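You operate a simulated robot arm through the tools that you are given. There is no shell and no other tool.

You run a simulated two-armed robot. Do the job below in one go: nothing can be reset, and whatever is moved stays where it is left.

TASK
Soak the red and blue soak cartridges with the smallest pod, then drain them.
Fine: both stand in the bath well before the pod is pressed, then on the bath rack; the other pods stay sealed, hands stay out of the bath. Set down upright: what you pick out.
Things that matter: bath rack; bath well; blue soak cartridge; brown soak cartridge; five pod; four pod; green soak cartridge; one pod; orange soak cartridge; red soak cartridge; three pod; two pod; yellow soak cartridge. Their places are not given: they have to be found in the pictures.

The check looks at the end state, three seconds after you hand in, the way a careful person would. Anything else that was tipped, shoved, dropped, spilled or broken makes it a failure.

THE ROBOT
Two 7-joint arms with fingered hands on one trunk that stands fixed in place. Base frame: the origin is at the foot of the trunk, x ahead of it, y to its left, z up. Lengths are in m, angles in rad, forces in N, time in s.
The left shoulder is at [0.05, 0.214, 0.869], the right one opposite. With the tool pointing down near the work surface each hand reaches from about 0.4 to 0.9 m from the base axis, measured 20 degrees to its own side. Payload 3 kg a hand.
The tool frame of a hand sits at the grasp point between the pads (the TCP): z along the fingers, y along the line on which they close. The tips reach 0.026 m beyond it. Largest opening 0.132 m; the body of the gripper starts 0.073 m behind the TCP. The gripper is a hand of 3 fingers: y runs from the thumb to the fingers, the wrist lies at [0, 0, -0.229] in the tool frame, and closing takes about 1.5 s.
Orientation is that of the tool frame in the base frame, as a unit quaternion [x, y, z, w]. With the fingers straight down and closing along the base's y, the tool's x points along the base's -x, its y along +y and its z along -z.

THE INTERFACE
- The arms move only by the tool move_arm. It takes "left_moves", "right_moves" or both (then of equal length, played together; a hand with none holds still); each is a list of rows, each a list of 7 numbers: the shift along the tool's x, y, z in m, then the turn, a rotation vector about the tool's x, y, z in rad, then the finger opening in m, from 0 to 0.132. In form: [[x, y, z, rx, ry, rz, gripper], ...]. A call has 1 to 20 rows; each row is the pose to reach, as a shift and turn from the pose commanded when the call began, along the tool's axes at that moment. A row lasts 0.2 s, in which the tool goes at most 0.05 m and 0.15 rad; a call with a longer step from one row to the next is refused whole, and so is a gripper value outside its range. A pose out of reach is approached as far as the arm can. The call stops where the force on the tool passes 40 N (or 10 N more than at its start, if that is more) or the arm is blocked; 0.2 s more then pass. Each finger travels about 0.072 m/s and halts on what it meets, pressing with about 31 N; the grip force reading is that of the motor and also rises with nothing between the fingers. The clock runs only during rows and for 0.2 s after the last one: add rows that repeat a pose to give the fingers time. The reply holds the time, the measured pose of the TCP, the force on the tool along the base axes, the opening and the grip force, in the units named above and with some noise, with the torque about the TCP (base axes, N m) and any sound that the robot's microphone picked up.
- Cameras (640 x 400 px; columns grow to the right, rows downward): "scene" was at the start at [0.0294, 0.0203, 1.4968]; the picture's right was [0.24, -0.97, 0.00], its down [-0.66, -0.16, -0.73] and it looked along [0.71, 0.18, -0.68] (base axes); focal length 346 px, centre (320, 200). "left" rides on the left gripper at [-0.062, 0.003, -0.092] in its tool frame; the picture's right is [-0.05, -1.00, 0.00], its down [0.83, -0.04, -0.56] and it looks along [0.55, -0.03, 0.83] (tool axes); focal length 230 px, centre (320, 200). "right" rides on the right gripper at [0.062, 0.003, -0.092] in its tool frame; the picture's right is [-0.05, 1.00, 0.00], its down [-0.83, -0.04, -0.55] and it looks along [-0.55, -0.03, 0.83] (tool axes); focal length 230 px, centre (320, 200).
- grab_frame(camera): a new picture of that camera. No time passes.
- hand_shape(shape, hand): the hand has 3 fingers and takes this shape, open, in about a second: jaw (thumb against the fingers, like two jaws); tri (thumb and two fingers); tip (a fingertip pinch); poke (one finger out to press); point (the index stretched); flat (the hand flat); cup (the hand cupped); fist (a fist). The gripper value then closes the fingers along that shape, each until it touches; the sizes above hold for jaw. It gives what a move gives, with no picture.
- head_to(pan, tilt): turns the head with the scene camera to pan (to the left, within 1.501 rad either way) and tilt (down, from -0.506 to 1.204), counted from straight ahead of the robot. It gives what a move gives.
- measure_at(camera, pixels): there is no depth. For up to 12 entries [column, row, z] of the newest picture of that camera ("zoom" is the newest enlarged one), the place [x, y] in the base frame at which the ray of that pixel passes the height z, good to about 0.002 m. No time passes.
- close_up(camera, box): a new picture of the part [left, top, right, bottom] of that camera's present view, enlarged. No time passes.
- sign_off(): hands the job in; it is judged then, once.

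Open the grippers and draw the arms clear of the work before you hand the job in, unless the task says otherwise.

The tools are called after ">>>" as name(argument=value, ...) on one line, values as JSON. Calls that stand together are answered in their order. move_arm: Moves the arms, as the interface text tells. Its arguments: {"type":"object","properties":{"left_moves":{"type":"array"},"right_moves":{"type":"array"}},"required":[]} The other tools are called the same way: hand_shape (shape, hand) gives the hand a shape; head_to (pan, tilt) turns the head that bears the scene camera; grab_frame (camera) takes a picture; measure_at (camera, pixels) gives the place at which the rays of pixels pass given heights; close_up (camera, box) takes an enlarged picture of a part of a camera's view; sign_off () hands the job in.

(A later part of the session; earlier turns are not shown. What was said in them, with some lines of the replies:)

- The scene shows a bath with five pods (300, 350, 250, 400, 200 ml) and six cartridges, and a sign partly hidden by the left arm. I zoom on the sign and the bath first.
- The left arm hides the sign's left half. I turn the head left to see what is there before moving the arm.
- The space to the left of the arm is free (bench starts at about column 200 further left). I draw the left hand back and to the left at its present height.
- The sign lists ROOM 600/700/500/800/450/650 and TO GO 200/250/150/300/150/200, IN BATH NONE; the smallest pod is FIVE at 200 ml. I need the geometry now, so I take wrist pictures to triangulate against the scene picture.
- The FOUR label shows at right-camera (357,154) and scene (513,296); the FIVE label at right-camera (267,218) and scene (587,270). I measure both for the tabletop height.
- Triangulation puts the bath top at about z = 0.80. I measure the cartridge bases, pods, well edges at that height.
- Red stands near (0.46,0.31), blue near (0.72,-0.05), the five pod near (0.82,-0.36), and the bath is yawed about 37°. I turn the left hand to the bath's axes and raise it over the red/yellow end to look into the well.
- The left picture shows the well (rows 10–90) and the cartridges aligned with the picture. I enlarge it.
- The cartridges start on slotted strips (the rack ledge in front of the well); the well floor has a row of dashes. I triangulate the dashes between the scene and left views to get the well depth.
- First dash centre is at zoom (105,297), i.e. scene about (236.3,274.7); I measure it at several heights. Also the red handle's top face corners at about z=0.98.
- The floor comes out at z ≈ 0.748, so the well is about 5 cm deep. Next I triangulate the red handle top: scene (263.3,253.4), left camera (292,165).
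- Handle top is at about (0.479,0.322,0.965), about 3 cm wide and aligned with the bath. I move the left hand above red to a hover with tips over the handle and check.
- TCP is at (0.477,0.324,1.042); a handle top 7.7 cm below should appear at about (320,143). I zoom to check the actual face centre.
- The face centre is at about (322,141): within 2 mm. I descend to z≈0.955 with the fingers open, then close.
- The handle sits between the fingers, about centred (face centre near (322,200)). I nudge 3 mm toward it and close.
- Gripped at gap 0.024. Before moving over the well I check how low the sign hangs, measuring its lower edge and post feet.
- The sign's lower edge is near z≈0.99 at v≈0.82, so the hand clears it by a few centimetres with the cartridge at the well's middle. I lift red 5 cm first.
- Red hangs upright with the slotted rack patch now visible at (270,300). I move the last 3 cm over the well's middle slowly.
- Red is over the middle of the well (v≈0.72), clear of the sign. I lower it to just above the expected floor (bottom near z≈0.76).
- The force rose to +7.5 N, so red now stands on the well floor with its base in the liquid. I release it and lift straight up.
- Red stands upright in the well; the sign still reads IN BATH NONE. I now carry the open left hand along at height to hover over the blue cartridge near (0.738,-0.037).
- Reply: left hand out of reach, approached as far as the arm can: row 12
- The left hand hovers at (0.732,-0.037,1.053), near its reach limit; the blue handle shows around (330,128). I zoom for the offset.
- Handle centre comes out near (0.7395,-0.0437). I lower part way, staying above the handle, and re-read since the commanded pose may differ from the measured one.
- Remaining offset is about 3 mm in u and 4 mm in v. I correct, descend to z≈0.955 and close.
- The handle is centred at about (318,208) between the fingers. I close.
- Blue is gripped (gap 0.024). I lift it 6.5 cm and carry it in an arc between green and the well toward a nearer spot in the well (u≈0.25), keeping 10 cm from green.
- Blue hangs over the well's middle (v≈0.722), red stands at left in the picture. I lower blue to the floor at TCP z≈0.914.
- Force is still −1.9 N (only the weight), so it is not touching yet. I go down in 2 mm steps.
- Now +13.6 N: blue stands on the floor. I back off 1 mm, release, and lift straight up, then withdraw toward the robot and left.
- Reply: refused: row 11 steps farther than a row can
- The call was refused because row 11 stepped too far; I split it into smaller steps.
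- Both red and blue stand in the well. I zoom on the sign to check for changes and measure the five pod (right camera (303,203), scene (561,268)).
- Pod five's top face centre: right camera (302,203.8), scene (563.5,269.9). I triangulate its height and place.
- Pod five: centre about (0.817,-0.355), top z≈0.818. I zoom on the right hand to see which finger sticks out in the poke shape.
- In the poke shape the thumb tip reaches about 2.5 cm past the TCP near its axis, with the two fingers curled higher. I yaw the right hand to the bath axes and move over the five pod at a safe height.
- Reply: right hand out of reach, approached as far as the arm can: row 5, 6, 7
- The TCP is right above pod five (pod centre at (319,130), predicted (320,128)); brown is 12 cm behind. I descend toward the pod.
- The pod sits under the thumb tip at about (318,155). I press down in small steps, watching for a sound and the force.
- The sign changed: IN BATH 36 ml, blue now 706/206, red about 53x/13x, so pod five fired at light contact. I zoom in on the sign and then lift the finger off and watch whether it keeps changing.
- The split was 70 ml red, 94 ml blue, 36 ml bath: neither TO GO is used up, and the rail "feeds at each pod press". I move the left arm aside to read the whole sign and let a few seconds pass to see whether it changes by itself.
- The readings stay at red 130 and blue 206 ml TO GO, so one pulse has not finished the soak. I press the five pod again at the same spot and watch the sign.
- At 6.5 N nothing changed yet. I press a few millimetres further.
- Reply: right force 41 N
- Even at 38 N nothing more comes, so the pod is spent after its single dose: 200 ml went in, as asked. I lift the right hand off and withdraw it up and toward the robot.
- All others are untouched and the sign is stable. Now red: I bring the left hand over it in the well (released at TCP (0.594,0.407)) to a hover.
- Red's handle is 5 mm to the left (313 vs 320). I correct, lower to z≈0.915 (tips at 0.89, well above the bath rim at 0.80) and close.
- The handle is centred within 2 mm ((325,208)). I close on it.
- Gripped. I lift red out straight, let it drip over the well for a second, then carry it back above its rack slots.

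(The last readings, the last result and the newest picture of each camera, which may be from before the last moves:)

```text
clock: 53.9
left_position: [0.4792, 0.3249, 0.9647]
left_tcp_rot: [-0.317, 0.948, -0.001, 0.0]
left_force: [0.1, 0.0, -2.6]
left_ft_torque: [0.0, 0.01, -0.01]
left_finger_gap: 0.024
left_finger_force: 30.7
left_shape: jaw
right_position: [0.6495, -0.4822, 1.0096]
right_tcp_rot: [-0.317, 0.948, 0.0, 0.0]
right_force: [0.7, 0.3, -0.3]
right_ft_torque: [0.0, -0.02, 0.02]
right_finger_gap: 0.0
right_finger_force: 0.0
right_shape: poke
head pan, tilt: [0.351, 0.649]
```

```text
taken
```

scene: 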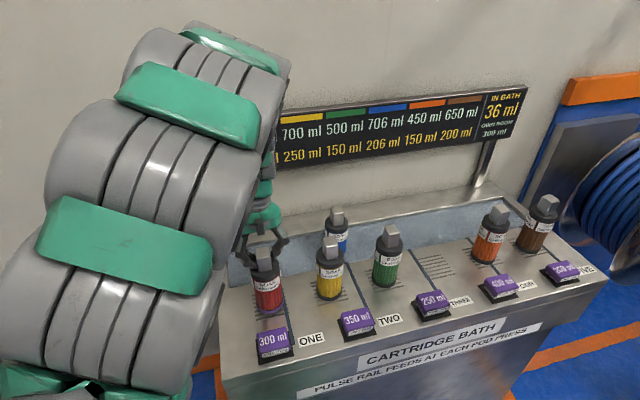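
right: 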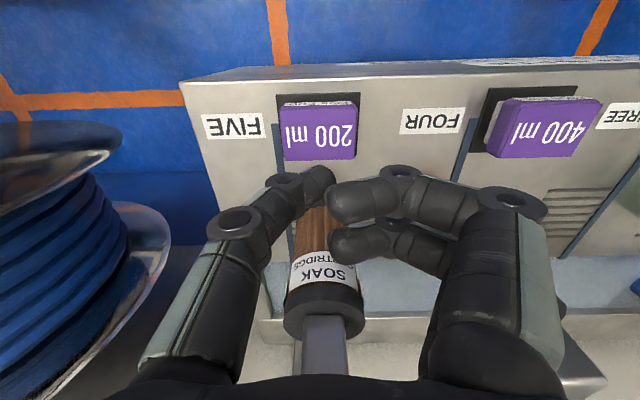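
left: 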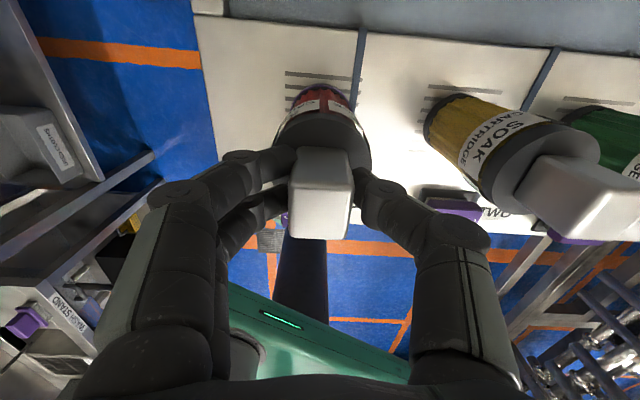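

Red is over its rack patch at z 0.965, hanging free. I lower in small steps to contact at about 0.956.

>>> move_arm(left_moves=[[0, 0, 0.004, 0, 0, 0, 0.01], [0, 0, 0.007, 0, 0, 0, 0.01], [0, 0, 0.009, 0, 0, 0, 0.01]])

```text
clock: 54.7
left_position: [0.4792, 0.3255, 0.957]
left_tcp_rot: [-0.317, 0.948, -0.001, 0.0]
left_force: [0.3, -0.1, -0.7]
left_ft_torque: [0.01, 0.03, 0.01]
left_finger_gap: 0.0238
left_finger_force: 30.3
left_shape: jaw
right_position: [0.6504, -0.482, 1.0105]
right_tcp_rot: [-0.317, 0.949, 0.0, 0.0]
right_force: [0.6, 0.0, -0.1]
right_ft_torque: [0.0, -0.02, 0.02]
right_finger_gap: 0.0
right_finger_force: 0.1
right_shape: poke
head pan, tilt: [0.351, 0.649]
```

The force is moving from −2.6 to −0.7 N, first contact; one more millimetre.

>>> move_arm(left_moves=[[0, 0, 0.001, 0, 0, 0, 0.01], [0, 0, 0.0015, 0, 0, 0, 0.01]])

```text
clock: 55.3
left_position: [0.4799, 0.3247, 0.956]
left_tcp_rot: [-0.318, 0.948, 0.0, 0.0]
left_force: [1.4, 0.1, 10.7]
left_ft_torque: [0.03, -0.05, -0.01]
left_finger_gap: 0.024
left_finger_force: 31.3
left_shape: jaw
right_position: [0.6495, -0.4819, 1.0095]
right_tcp_rot: [-0.317, 0.948, 0.0, 0.0]
right_force: [-0.6, -0.2, 0.1]
right_ft_torque: [0.05, -0.03, 0.01]
right_finger_gap: 0.0004
right_finger_force: 0.1
right_shape: poke
head pan, tilt: [0.351, 0.649]
```

+10.7 N: red stands on the rack. I release, rise straight up, then move over to blue in the well.

>>> move_arm(left_moves=[[0, 0, -0.001, 0, 0, 0, 0.035], [0, 0, -0.001, 0, 0, 0, 0.06], [0, 0, -0.001, 0, 0, 0, 0.085], [0, 0, -0.001, 0, 0, 0, 0.1], [0, 0, -0.001, 0, 0, 0, 0.1], [0, 0, -0.02, 0, 0, 0, 0.1], [0, 0, -0.05, 0, 0, 0, 0.1], [0, 0, -0.085, 0, 0, 0, 0.1], [0, 0, -0.115, 0, 0, 0, 0.1], [-0.02, -0.03, -0.115, 0, 0, 0, 0.1], [-0.04, -0.06, -0.115, 0, 0, 0, 0.1], [-0.06, -0.09, -0.115, 0, 0, 0, 0.1], [-0.08, -0.12, -0.115, 0, 0, 0, 0.1], [-0.1, -0.15, -0.115, 0, 0, 0, 0.1], [-0.12, -0.185, -0.115, 0, 0, 0, 0.1], [-0.135, -0.21, -0.1, 0, 0, 0, 0.1], [-0.142, -0.2206, -0.08, 0, 0, 0, 0.1], [-0.142, -0.2206, -0.045, 0, 0, 0, 0.1], [-0.142, -0.2206, -0.045, 0, 0, 0, 0.1]])

>>> grab_frame(camera="scene")

>>> grab_frame(camera="left")

>>> close_up(camera="left", box=[260, 60, 400, 200])

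```text
clock: 59.3
left_position: [0.7258, 0.2326, 0.9992]
left_tcp_rot: [-0.317, 0.948, 0.0, 0.0]
left_force: [-0.2, 0.7, -0.2]
left_ft_torque: [-0.02, 0.0, -0.03]
left_finger_gap: 0.0998
left_finger_force: 0.1
left_shape: jaw
right_position: [0.6508, -0.4817, 1.0097]
right_tcp_rot: [-0.317, 0.948, 0.0, 0.0]
right_force: [-0.6, 0.2, 0.5]
right_ft_torque: [-0.01, 0.01, 0.03]
right_finger_gap: 0.0
right_finger_force: 0.0
right_shape: poke
head pan, tilt: [0.351, 0.649]
```

```text
taken
```

scene: 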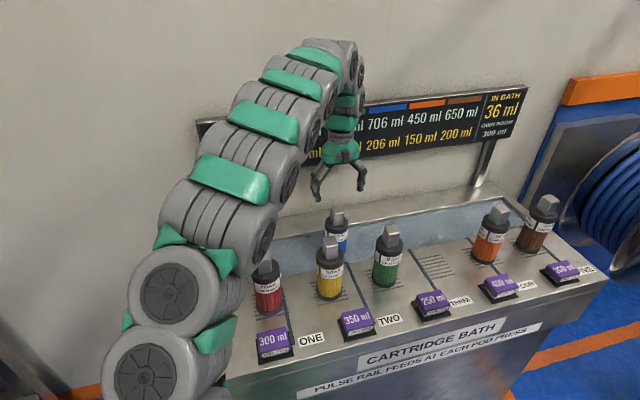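

```text
taken
```

left: 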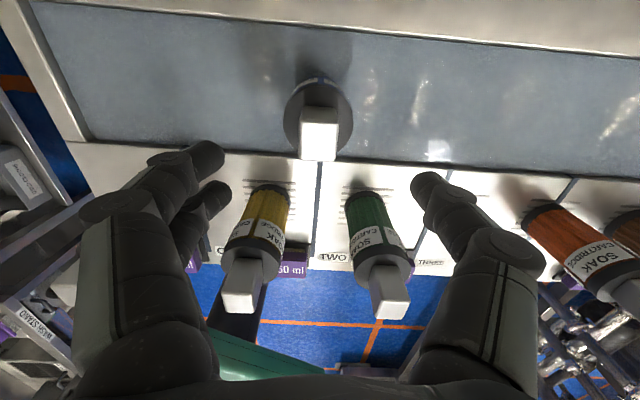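

```text
2.86 times, centred on (330, 130) of left
```

zoom: 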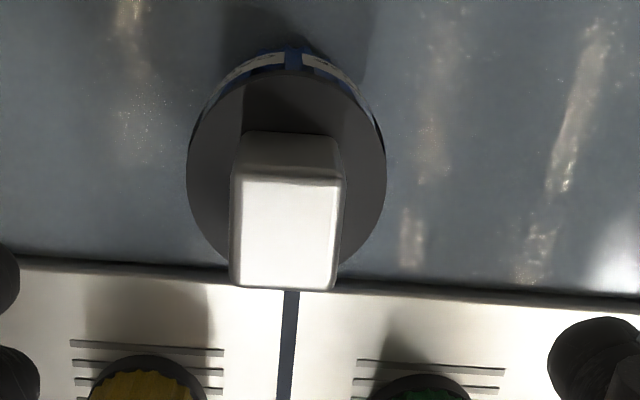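

Blue's handle is centred within 2–3 mm. I correct, lower to z≈0.914 and close.

>>> move_arm(left_moves=[[-0.002, 0.001, 0.02, 0, 0, 0, 0.1], [-0.003, 0.001, 0.045, 0, 0, 0, 0.1], [-0.003, 0.001, 0.07, 0, 0, 0, 0.1], [-0.003, 0.001, 0.0855, 0, 0, 0, 0.1], [-0.003, 0.001, 0.0855, 0, 0, 0, 0.08], [-0.003, 0.001, 0.0855, 0, 0, 0, 0.06], [-0.003, 0.001, 0.0855, 0, 0, 0, 0.045], [-0.003, 0.001, 0.0855, 0, 0, 0, 0.03], [-0.003, 0.001, 0.0855, 0, 0, 0, 0.01], [-0.003, 0.001, 0.0855, 0, 0, 0, 0.01], [-0.003, 0.001, 0.0855, 0, 0, 0, 0.01], [-0.003, 0.001, 0.0855, 0, 0, 0, 0.01]])

>>> grab_frame(camera="left")

>>> close_up(camera="scene", box=[220, 140, 440, 340])

```text
clock: 61.9
left_position: [0.7278, 0.2354, 0.9111]
left_tcp_rot: [-0.317, 0.948, 0.0, 0.0]
left_force: [-0.2, 0.1, -1.2]
left_ft_torque: [0.01, 0.0, 0.01]
left_finger_gap: 0.024
left_finger_force: 31.2
left_shape: jaw
right_position: [0.6496, -0.4812, 1.0097]
right_tcp_rot: [-0.318, 0.948, 0.001, 0.0]
right_force: [0.1, 0.3, 0.1]
right_ft_torque: [0.0, 0.01, 0.0]
right_finger_gap: 0.0
right_finger_force: 0.0
right_shape: poke
head pan, tilt: [0.351, 0.649]
```

```text
taken
```

left: 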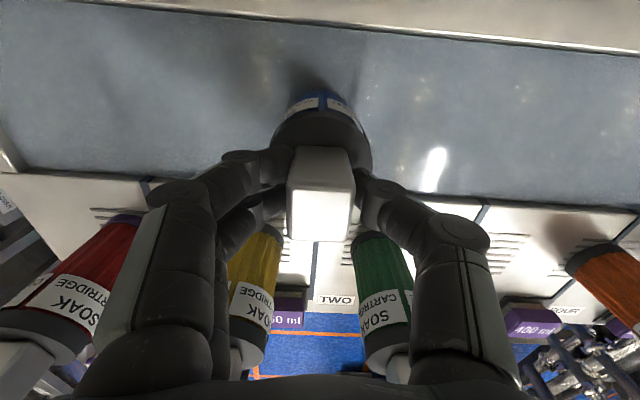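

```text
2.00 times, centred on (330, 240) of scene
```

zoom: 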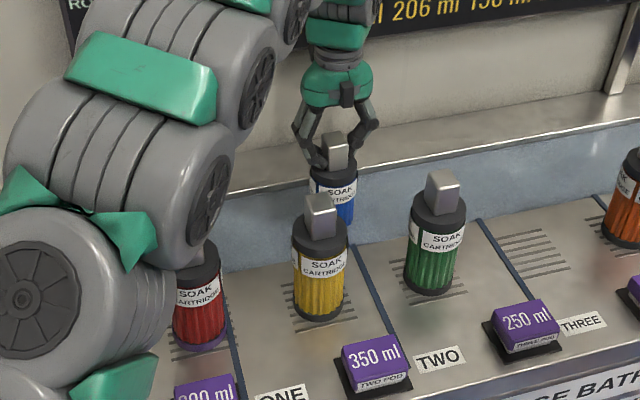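

Blue is gripped. I lift it, drip for a moment, and carry it back along the same arc to above its home slots.

>>> move_arm(left_moves=[[0, 0, -0.02, 0, 0, 0, 0.01], [0, 0, -0.05, 0, 0, 0, 0.01], [0, 0, -0.08, 0, 0, 0, 0.01], [0, 0, -0.1065, 0, 0, 0, 0.01], [0, 0, -0.1065, 0, 0, 0, 0.01], [0, 0, -0.1065, 0, 0, 0, 0.01], [0, 0, -0.1065, 0, 0, 0, 0.01], [0, 0, -0.1065, 0, 0, 0, 0.01], [0.01, -0.03, -0.1065, 0, 0, 0, 0.01], [0.025, -0.07, -0.1065, 0, 0, 0, 0.01], [0.0423, -0.1076, -0.1065, 0, 0, 0, 0.01], [0.058, -0.13, -0.1065, 0, 0, 0, 0.01], [0.075, -0.154, -0.1065, 0, 0, 0, 0.01], [0.0923, -0.1776, -0.1065, 0, 0, 0, 0.01], [0.114, -0.195, -0.1065, 0, 0, 0, 0.01], [0.136, -0.213, -0.1065, 0, 0, 0, 0.01], [0.1573, -0.2306, -0.1065, 0, 0, 0, 0.01], [0.1573, -0.2306, -0.1065, 0, 0, 0, 0.01]])

>>> grab_frame(camera="left")

>>> grab_frame(camera="scene")

```text
clock: 65.7
left_position: [0.7408, -0.0414, 1.023]
left_tcp_rot: [-0.318, 0.948, 0.0, 0.0]
left_force: [-0.2, 0.6, -2.8]
left_ft_torque: [0.01, -0.01, 0.01]
left_finger_gap: 0.0241
left_finger_force: 30.9
left_shape: jaw
right_position: [0.6498, -0.482, 1.0102]
right_tcp_rot: [-0.317, 0.948, 0.0, 0.0]
right_force: [0.3, -0.4, 0.0]
right_ft_torque: [-0.01, -0.02, 0.02]
right_finger_gap: 0.0001
right_finger_force: 0.1
right_shape: poke
head pan, tilt: [0.351, 0.649]
```

```text
taken
```

left: 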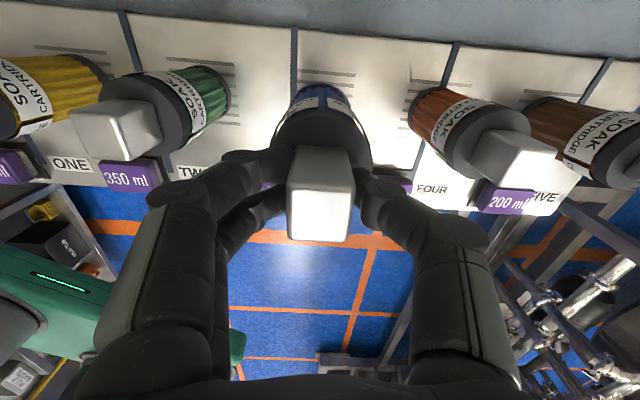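

```text
taken
```

scene: 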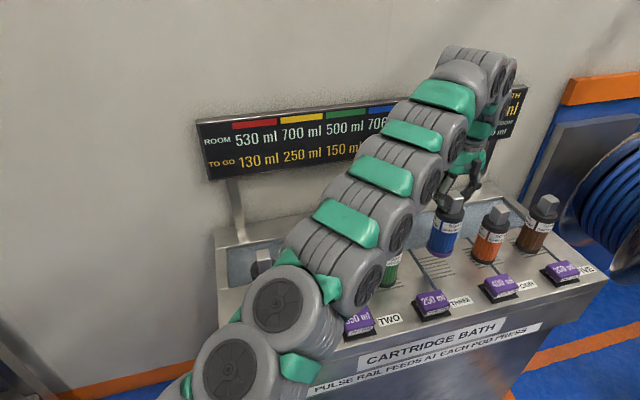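

Blue is above its slots at (0.741,-0.041). I lower to just above contact (TCP z≈0.955).

>>> move_arm(left_moves=[[0, 0, 0.02, 0, 0, 0, 0.01], [0, 0, 0.04, 0, 0, 0, 0.01], [0, 0, 0.055, 0, 0, 0, 0.01], [0, 0, 0.064, 0, 0, 0, 0.01], [0, 0, 0.067, 0, 0, 0, 0.01]])

```text
clock: 66.9
left_position: [0.7411, -0.0402, 0.9537]
left_tcp_rot: [-0.317, 0.948, 0.001, 0.0]
left_force: [-0.3, 0.1, -2.9]
left_ft_torque: [-0.03, 0.0, 0.02]
left_finger_gap: 0.024
left_finger_force: 31.2
left_shape: jaw
right_position: [0.6501, -0.481, 1.0108]
right_tcp_rot: [-0.317, 0.948, 0.0, 0.001]
right_force: [0.8, 0.1, 0.0]
right_ft_torque: [-0.01, 0.02, -0.05]
right_finger_gap: 0.0002
right_finger_force: 0.1
right_shape: poke
head pan, tilt: [0.351, 0.649]
```

Still hanging (−2.9 N). I go down in 1 mm steps.

>>> move_arm(left_moves=[[0, -0.001, 0, 0, 0, 0, 0.01], [0, -0.002, 0.001, 0, 0, 0, 0.01], [0, -0.002, 0.002, 0, 0, 0, 0.01]])

```text
clock: 67.7
left_position: [0.742, -0.0432, 0.953]
left_tcp_rot: [-0.318, 0.948, 0.0, 0.0]
left_force: [-0.2, 0.3, -3.4]
left_ft_torque: [0.02, 0.0, 0.02]
left_finger_gap: 0.024
left_finger_force: 31.1
left_shape: jaw
right_position: [0.6493, -0.4816, 1.0095]
right_tcp_rot: [-0.317, 0.948, 0.0, 0.0]
right_force: [-0.4, -1.0, -0.2]
right_ft_torque: [-0.03, 0.0, -0.03]
right_finger_gap: 0.0
right_finger_force: 0.1
right_shape: poke
head pan, tilt: [0.351, 0.649]
```

No contact yet at 0.953; I continue in millimetre steps.

>>> move_arm(left_moves=[[0, 0, 0.001, 0, 0, 0, 0.01], [0, 0, 0.002, 0, 0, 0, 0.01]])

```text
clock: 68.3
left_position: [0.7412, -0.0444, 0.953]
left_tcp_rot: [-0.317, 0.948, -0.001, 0.0]
left_force: [0.1, -0.3, 19.3]
left_ft_torque: [-0.01, 0.06, 0.0]
left_finger_gap: 0.0247
left_finger_force: 30.6
left_shape: jaw
right_position: [0.6502, -0.482, 1.0101]
right_tcp_rot: [-0.318, 0.948, 0.0, 0.0]
right_force: [-0.2, 0.1, -0.4]
right_ft_torque: [-0.01, -0.01, 0.02]
right_finger_gap: 0.0001
right_finger_force: 0.0
right_shape: poke
head pan, tilt: [0.351, 0.649]
```

Contact at +19 N: blue stands on its rack slots. I ease off 1 mm, release, rise, and withdraw the left hand back toward the robot.

>>> move_arm(left_moves=[[0, 0, -0.0015, 0, 0, 0, 0.015], [0, 0, -0.0015, 0, 0, 0, 0.035], [0, 0, -0.0015, 0, 0, 0, 0.06], [0, 0, -0.0015, 0, 0, 0, 0.085], [0, 0, -0.0015, 0, 0, 0, 0.1], [0, 0, -0.0015, 0, 0, 0, 0.1], [0, 0, -0.02, 0, 0, 0, 0.1], [0, 0, -0.045, 0, 0, 0, 0.1], [0, 0, -0.07, 0, 0, 0, 0.1], [0.01, 0, -0.085, 0, 0, 0, 0.1], [0.03, 0.02, -0.1, 0, 0, 0, 0.1], [0.06, 0.05, -0.105, 0, 0, 0, 0.1], [0.09, 0.085, -0.11, 0, 0, 0, 0.1], [0.11, 0.125, -0.115, 0, 0, 0, 0.1], [0.12, 0.165, -0.12, 0, 0, 0, 0.1], [0.12, 0.21, -0.125, 0, 0, 0, 0.1], [0.12, 0.255, -0.13, 0, 0, 0, 0.1], [0.11, 0.3, -0.135, 0, 0, 0, 0.1]])

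>>> grab_frame(camera="scene")

```text
clock: 72.1
left_position: [0.4695, 0.1325, 1.0858]
left_tcp_rot: [-0.317, 0.948, 0.0, 0.0]
left_force: [0.1, -0.4, -0.3]
left_ft_torque: [0.0, -0.01, -0.01]
left_finger_gap: 0.0999
left_finger_force: 0.0
left_shape: jaw
right_position: [0.6488, -0.4809, 1.0095]
right_tcp_rot: [-0.317, 0.948, 0.0, 0.0]
right_force: [-0.3, -0.3, -0.6]
right_ft_torque: [0.01, -0.04, 0.0]
right_finger_gap: 0.0
right_finger_force: 0.1
right_shape: poke
head pan, tilt: [0.351, 0.649]
```

```text
taken
```

scene: 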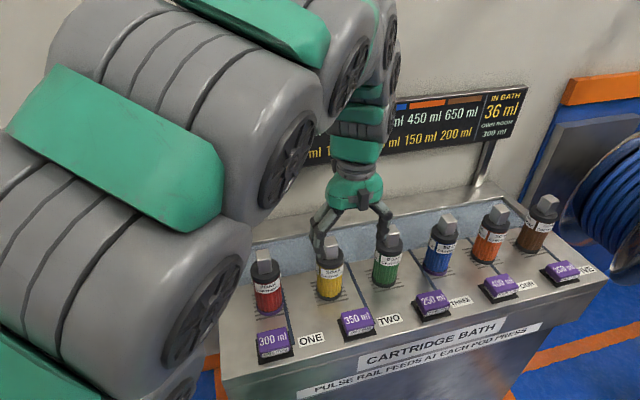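

Red and blue are back on the rack, all six upright. I move the left hand clear to its free spot on the left and open the right hand.

>>> move_arm(left_moves=[[-0.015, 0.035, -0.01, 0, 0, 0, 0.1], [-0.03, 0.07, -0.02, 0, 0, 0, 0.1], [-0.045, 0.105, -0.02, 0, 0, 0, 0.1], [-0.06, 0.14, -0.02, 0, 0, 0, 0.1], [-0.075, 0.175, -0.02, 0, 0, 0, 0.1], [-0.09, 0.21, -0.02, 0, 0, 0, 0.11], [-0.105, 0.245, -0.02, 0, 0, 0, 0.12], [-0.12, 0.28, -0.02, 0, 0, 0, 0.132], [-0.131, 0.3, -0.02, 0, 0, 0, 0.132]])

>>> hand_shape(hand="right", shape="jaw")

>>> grab_frame(camera="scene")

>>> close_up(camera="scene", box=[210, 180, 420, 370])

>>> close_up(camera="scene", box=[380, 80, 620, 330])

```text
clock: 74.1
left_position: [0.3976, 0.448, 1.1065]
left_tcp_rot: [-0.317, 0.949, 0.0, 0.0]
left_force: [-0.7, -0.1, -0.4]
left_ft_torque: [-0.02, -0.01, -0.01]
left_finger_gap: 0.1317
left_finger_force: 0.0
left_shape: jaw
right_position: [0.6509, -0.4814, 1.01]
right_tcp_rot: [-0.318, 0.948, 0.0, 0.0]
right_force: [-1.0, 0.2, 0.0]
right_ft_torque: [0.0, 0.0, 0.02]
right_finger_gap: 0.0
right_finger_force: 0.0
right_shape: poke
head pan, tilt: [0.351, 0.649]
```

```text
clock: 75.0
left_position: [0.3975, 0.4476, 1.1069]
left_tcp_rot: [-0.318, 0.948, 0.0, 0.0]
left_force: [-0.2, -0.1, -1.4]
left_ft_torque: [-0.04, 0.02, 0.0]
left_finger_gap: 0.1319
left_finger_force: 0.0
left_shape: jaw
right_position: [0.6502, -0.4819, 1.0096]
right_tcp_rot: [-0.317, 0.948, 0.001, 0.0]
right_force: [0.3, 0.4, -0.2]
right_ft_torque: [-0.02, 0.0, 0.01]
right_finger_gap: 0.1319
right_finger_force: 0.1
right_shape: jaw
head pan, tilt: [0.351, 0.649]
```

```text
taken
```

scene: 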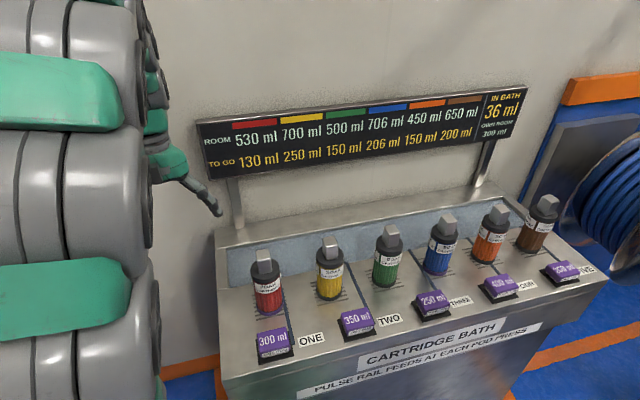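

```text
2.11 times, centred on (315, 275) of scene
```

zoom: 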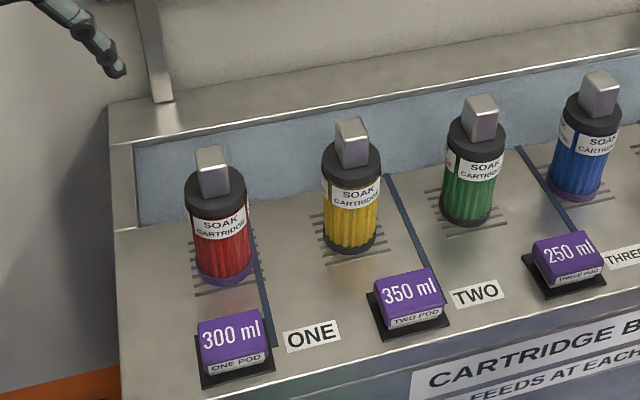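

```text
1.60 times, centred on (500, 205) of scene
```

zoom: 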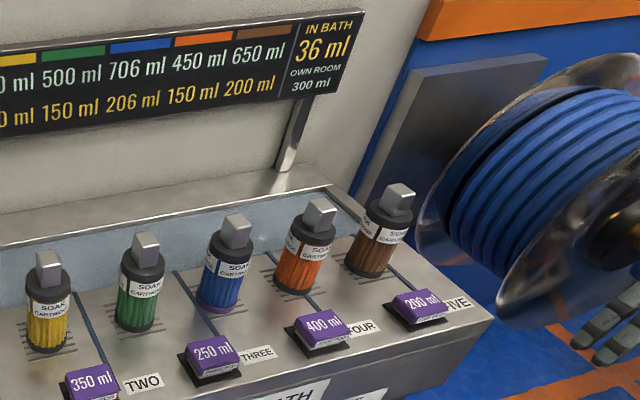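

Everything matches the job: red and blue stand upright on their rack slots with purple soak bands. Only pod five is pressed, all other pods and cartridges are untouched, and both hands are open and clear. I hand in.

>>> sign_off()

```text
The job is handed in.
```

I soaked the red and blue cartridges with pod five (200 ml, the smallest) and put them back on the bath rack to drain. The soak may be only partial, because the sign still shows 130 ml to go for red and 206 ml for blue.

- **Soak:** Both cartridges stood in the well before I pressed pod five. The sign showed about 70 ml going to red, 94 ml to blue and 36 ml staying in the bath.
- **Second press:** I pressed pod five again, up to about 38 N, and nothing more came out, so it appears to be spent. No single pod is large enough to cover the rest at that split, and the other pods had to stay sealed, so I stopped there.
- **Drain:** Red and blue stand upright back on their original rack slots, each with a purple band at its base.
- **Everything else:** The other four pods are still sealed, and I moved none of the other cartridges. My fingertips stayed above the bath rim. Both hands are open and clear of the work.

I took the slotted ledge in front of the well, where the cartridges started, to be the bath rack; nothing was labelled as such.
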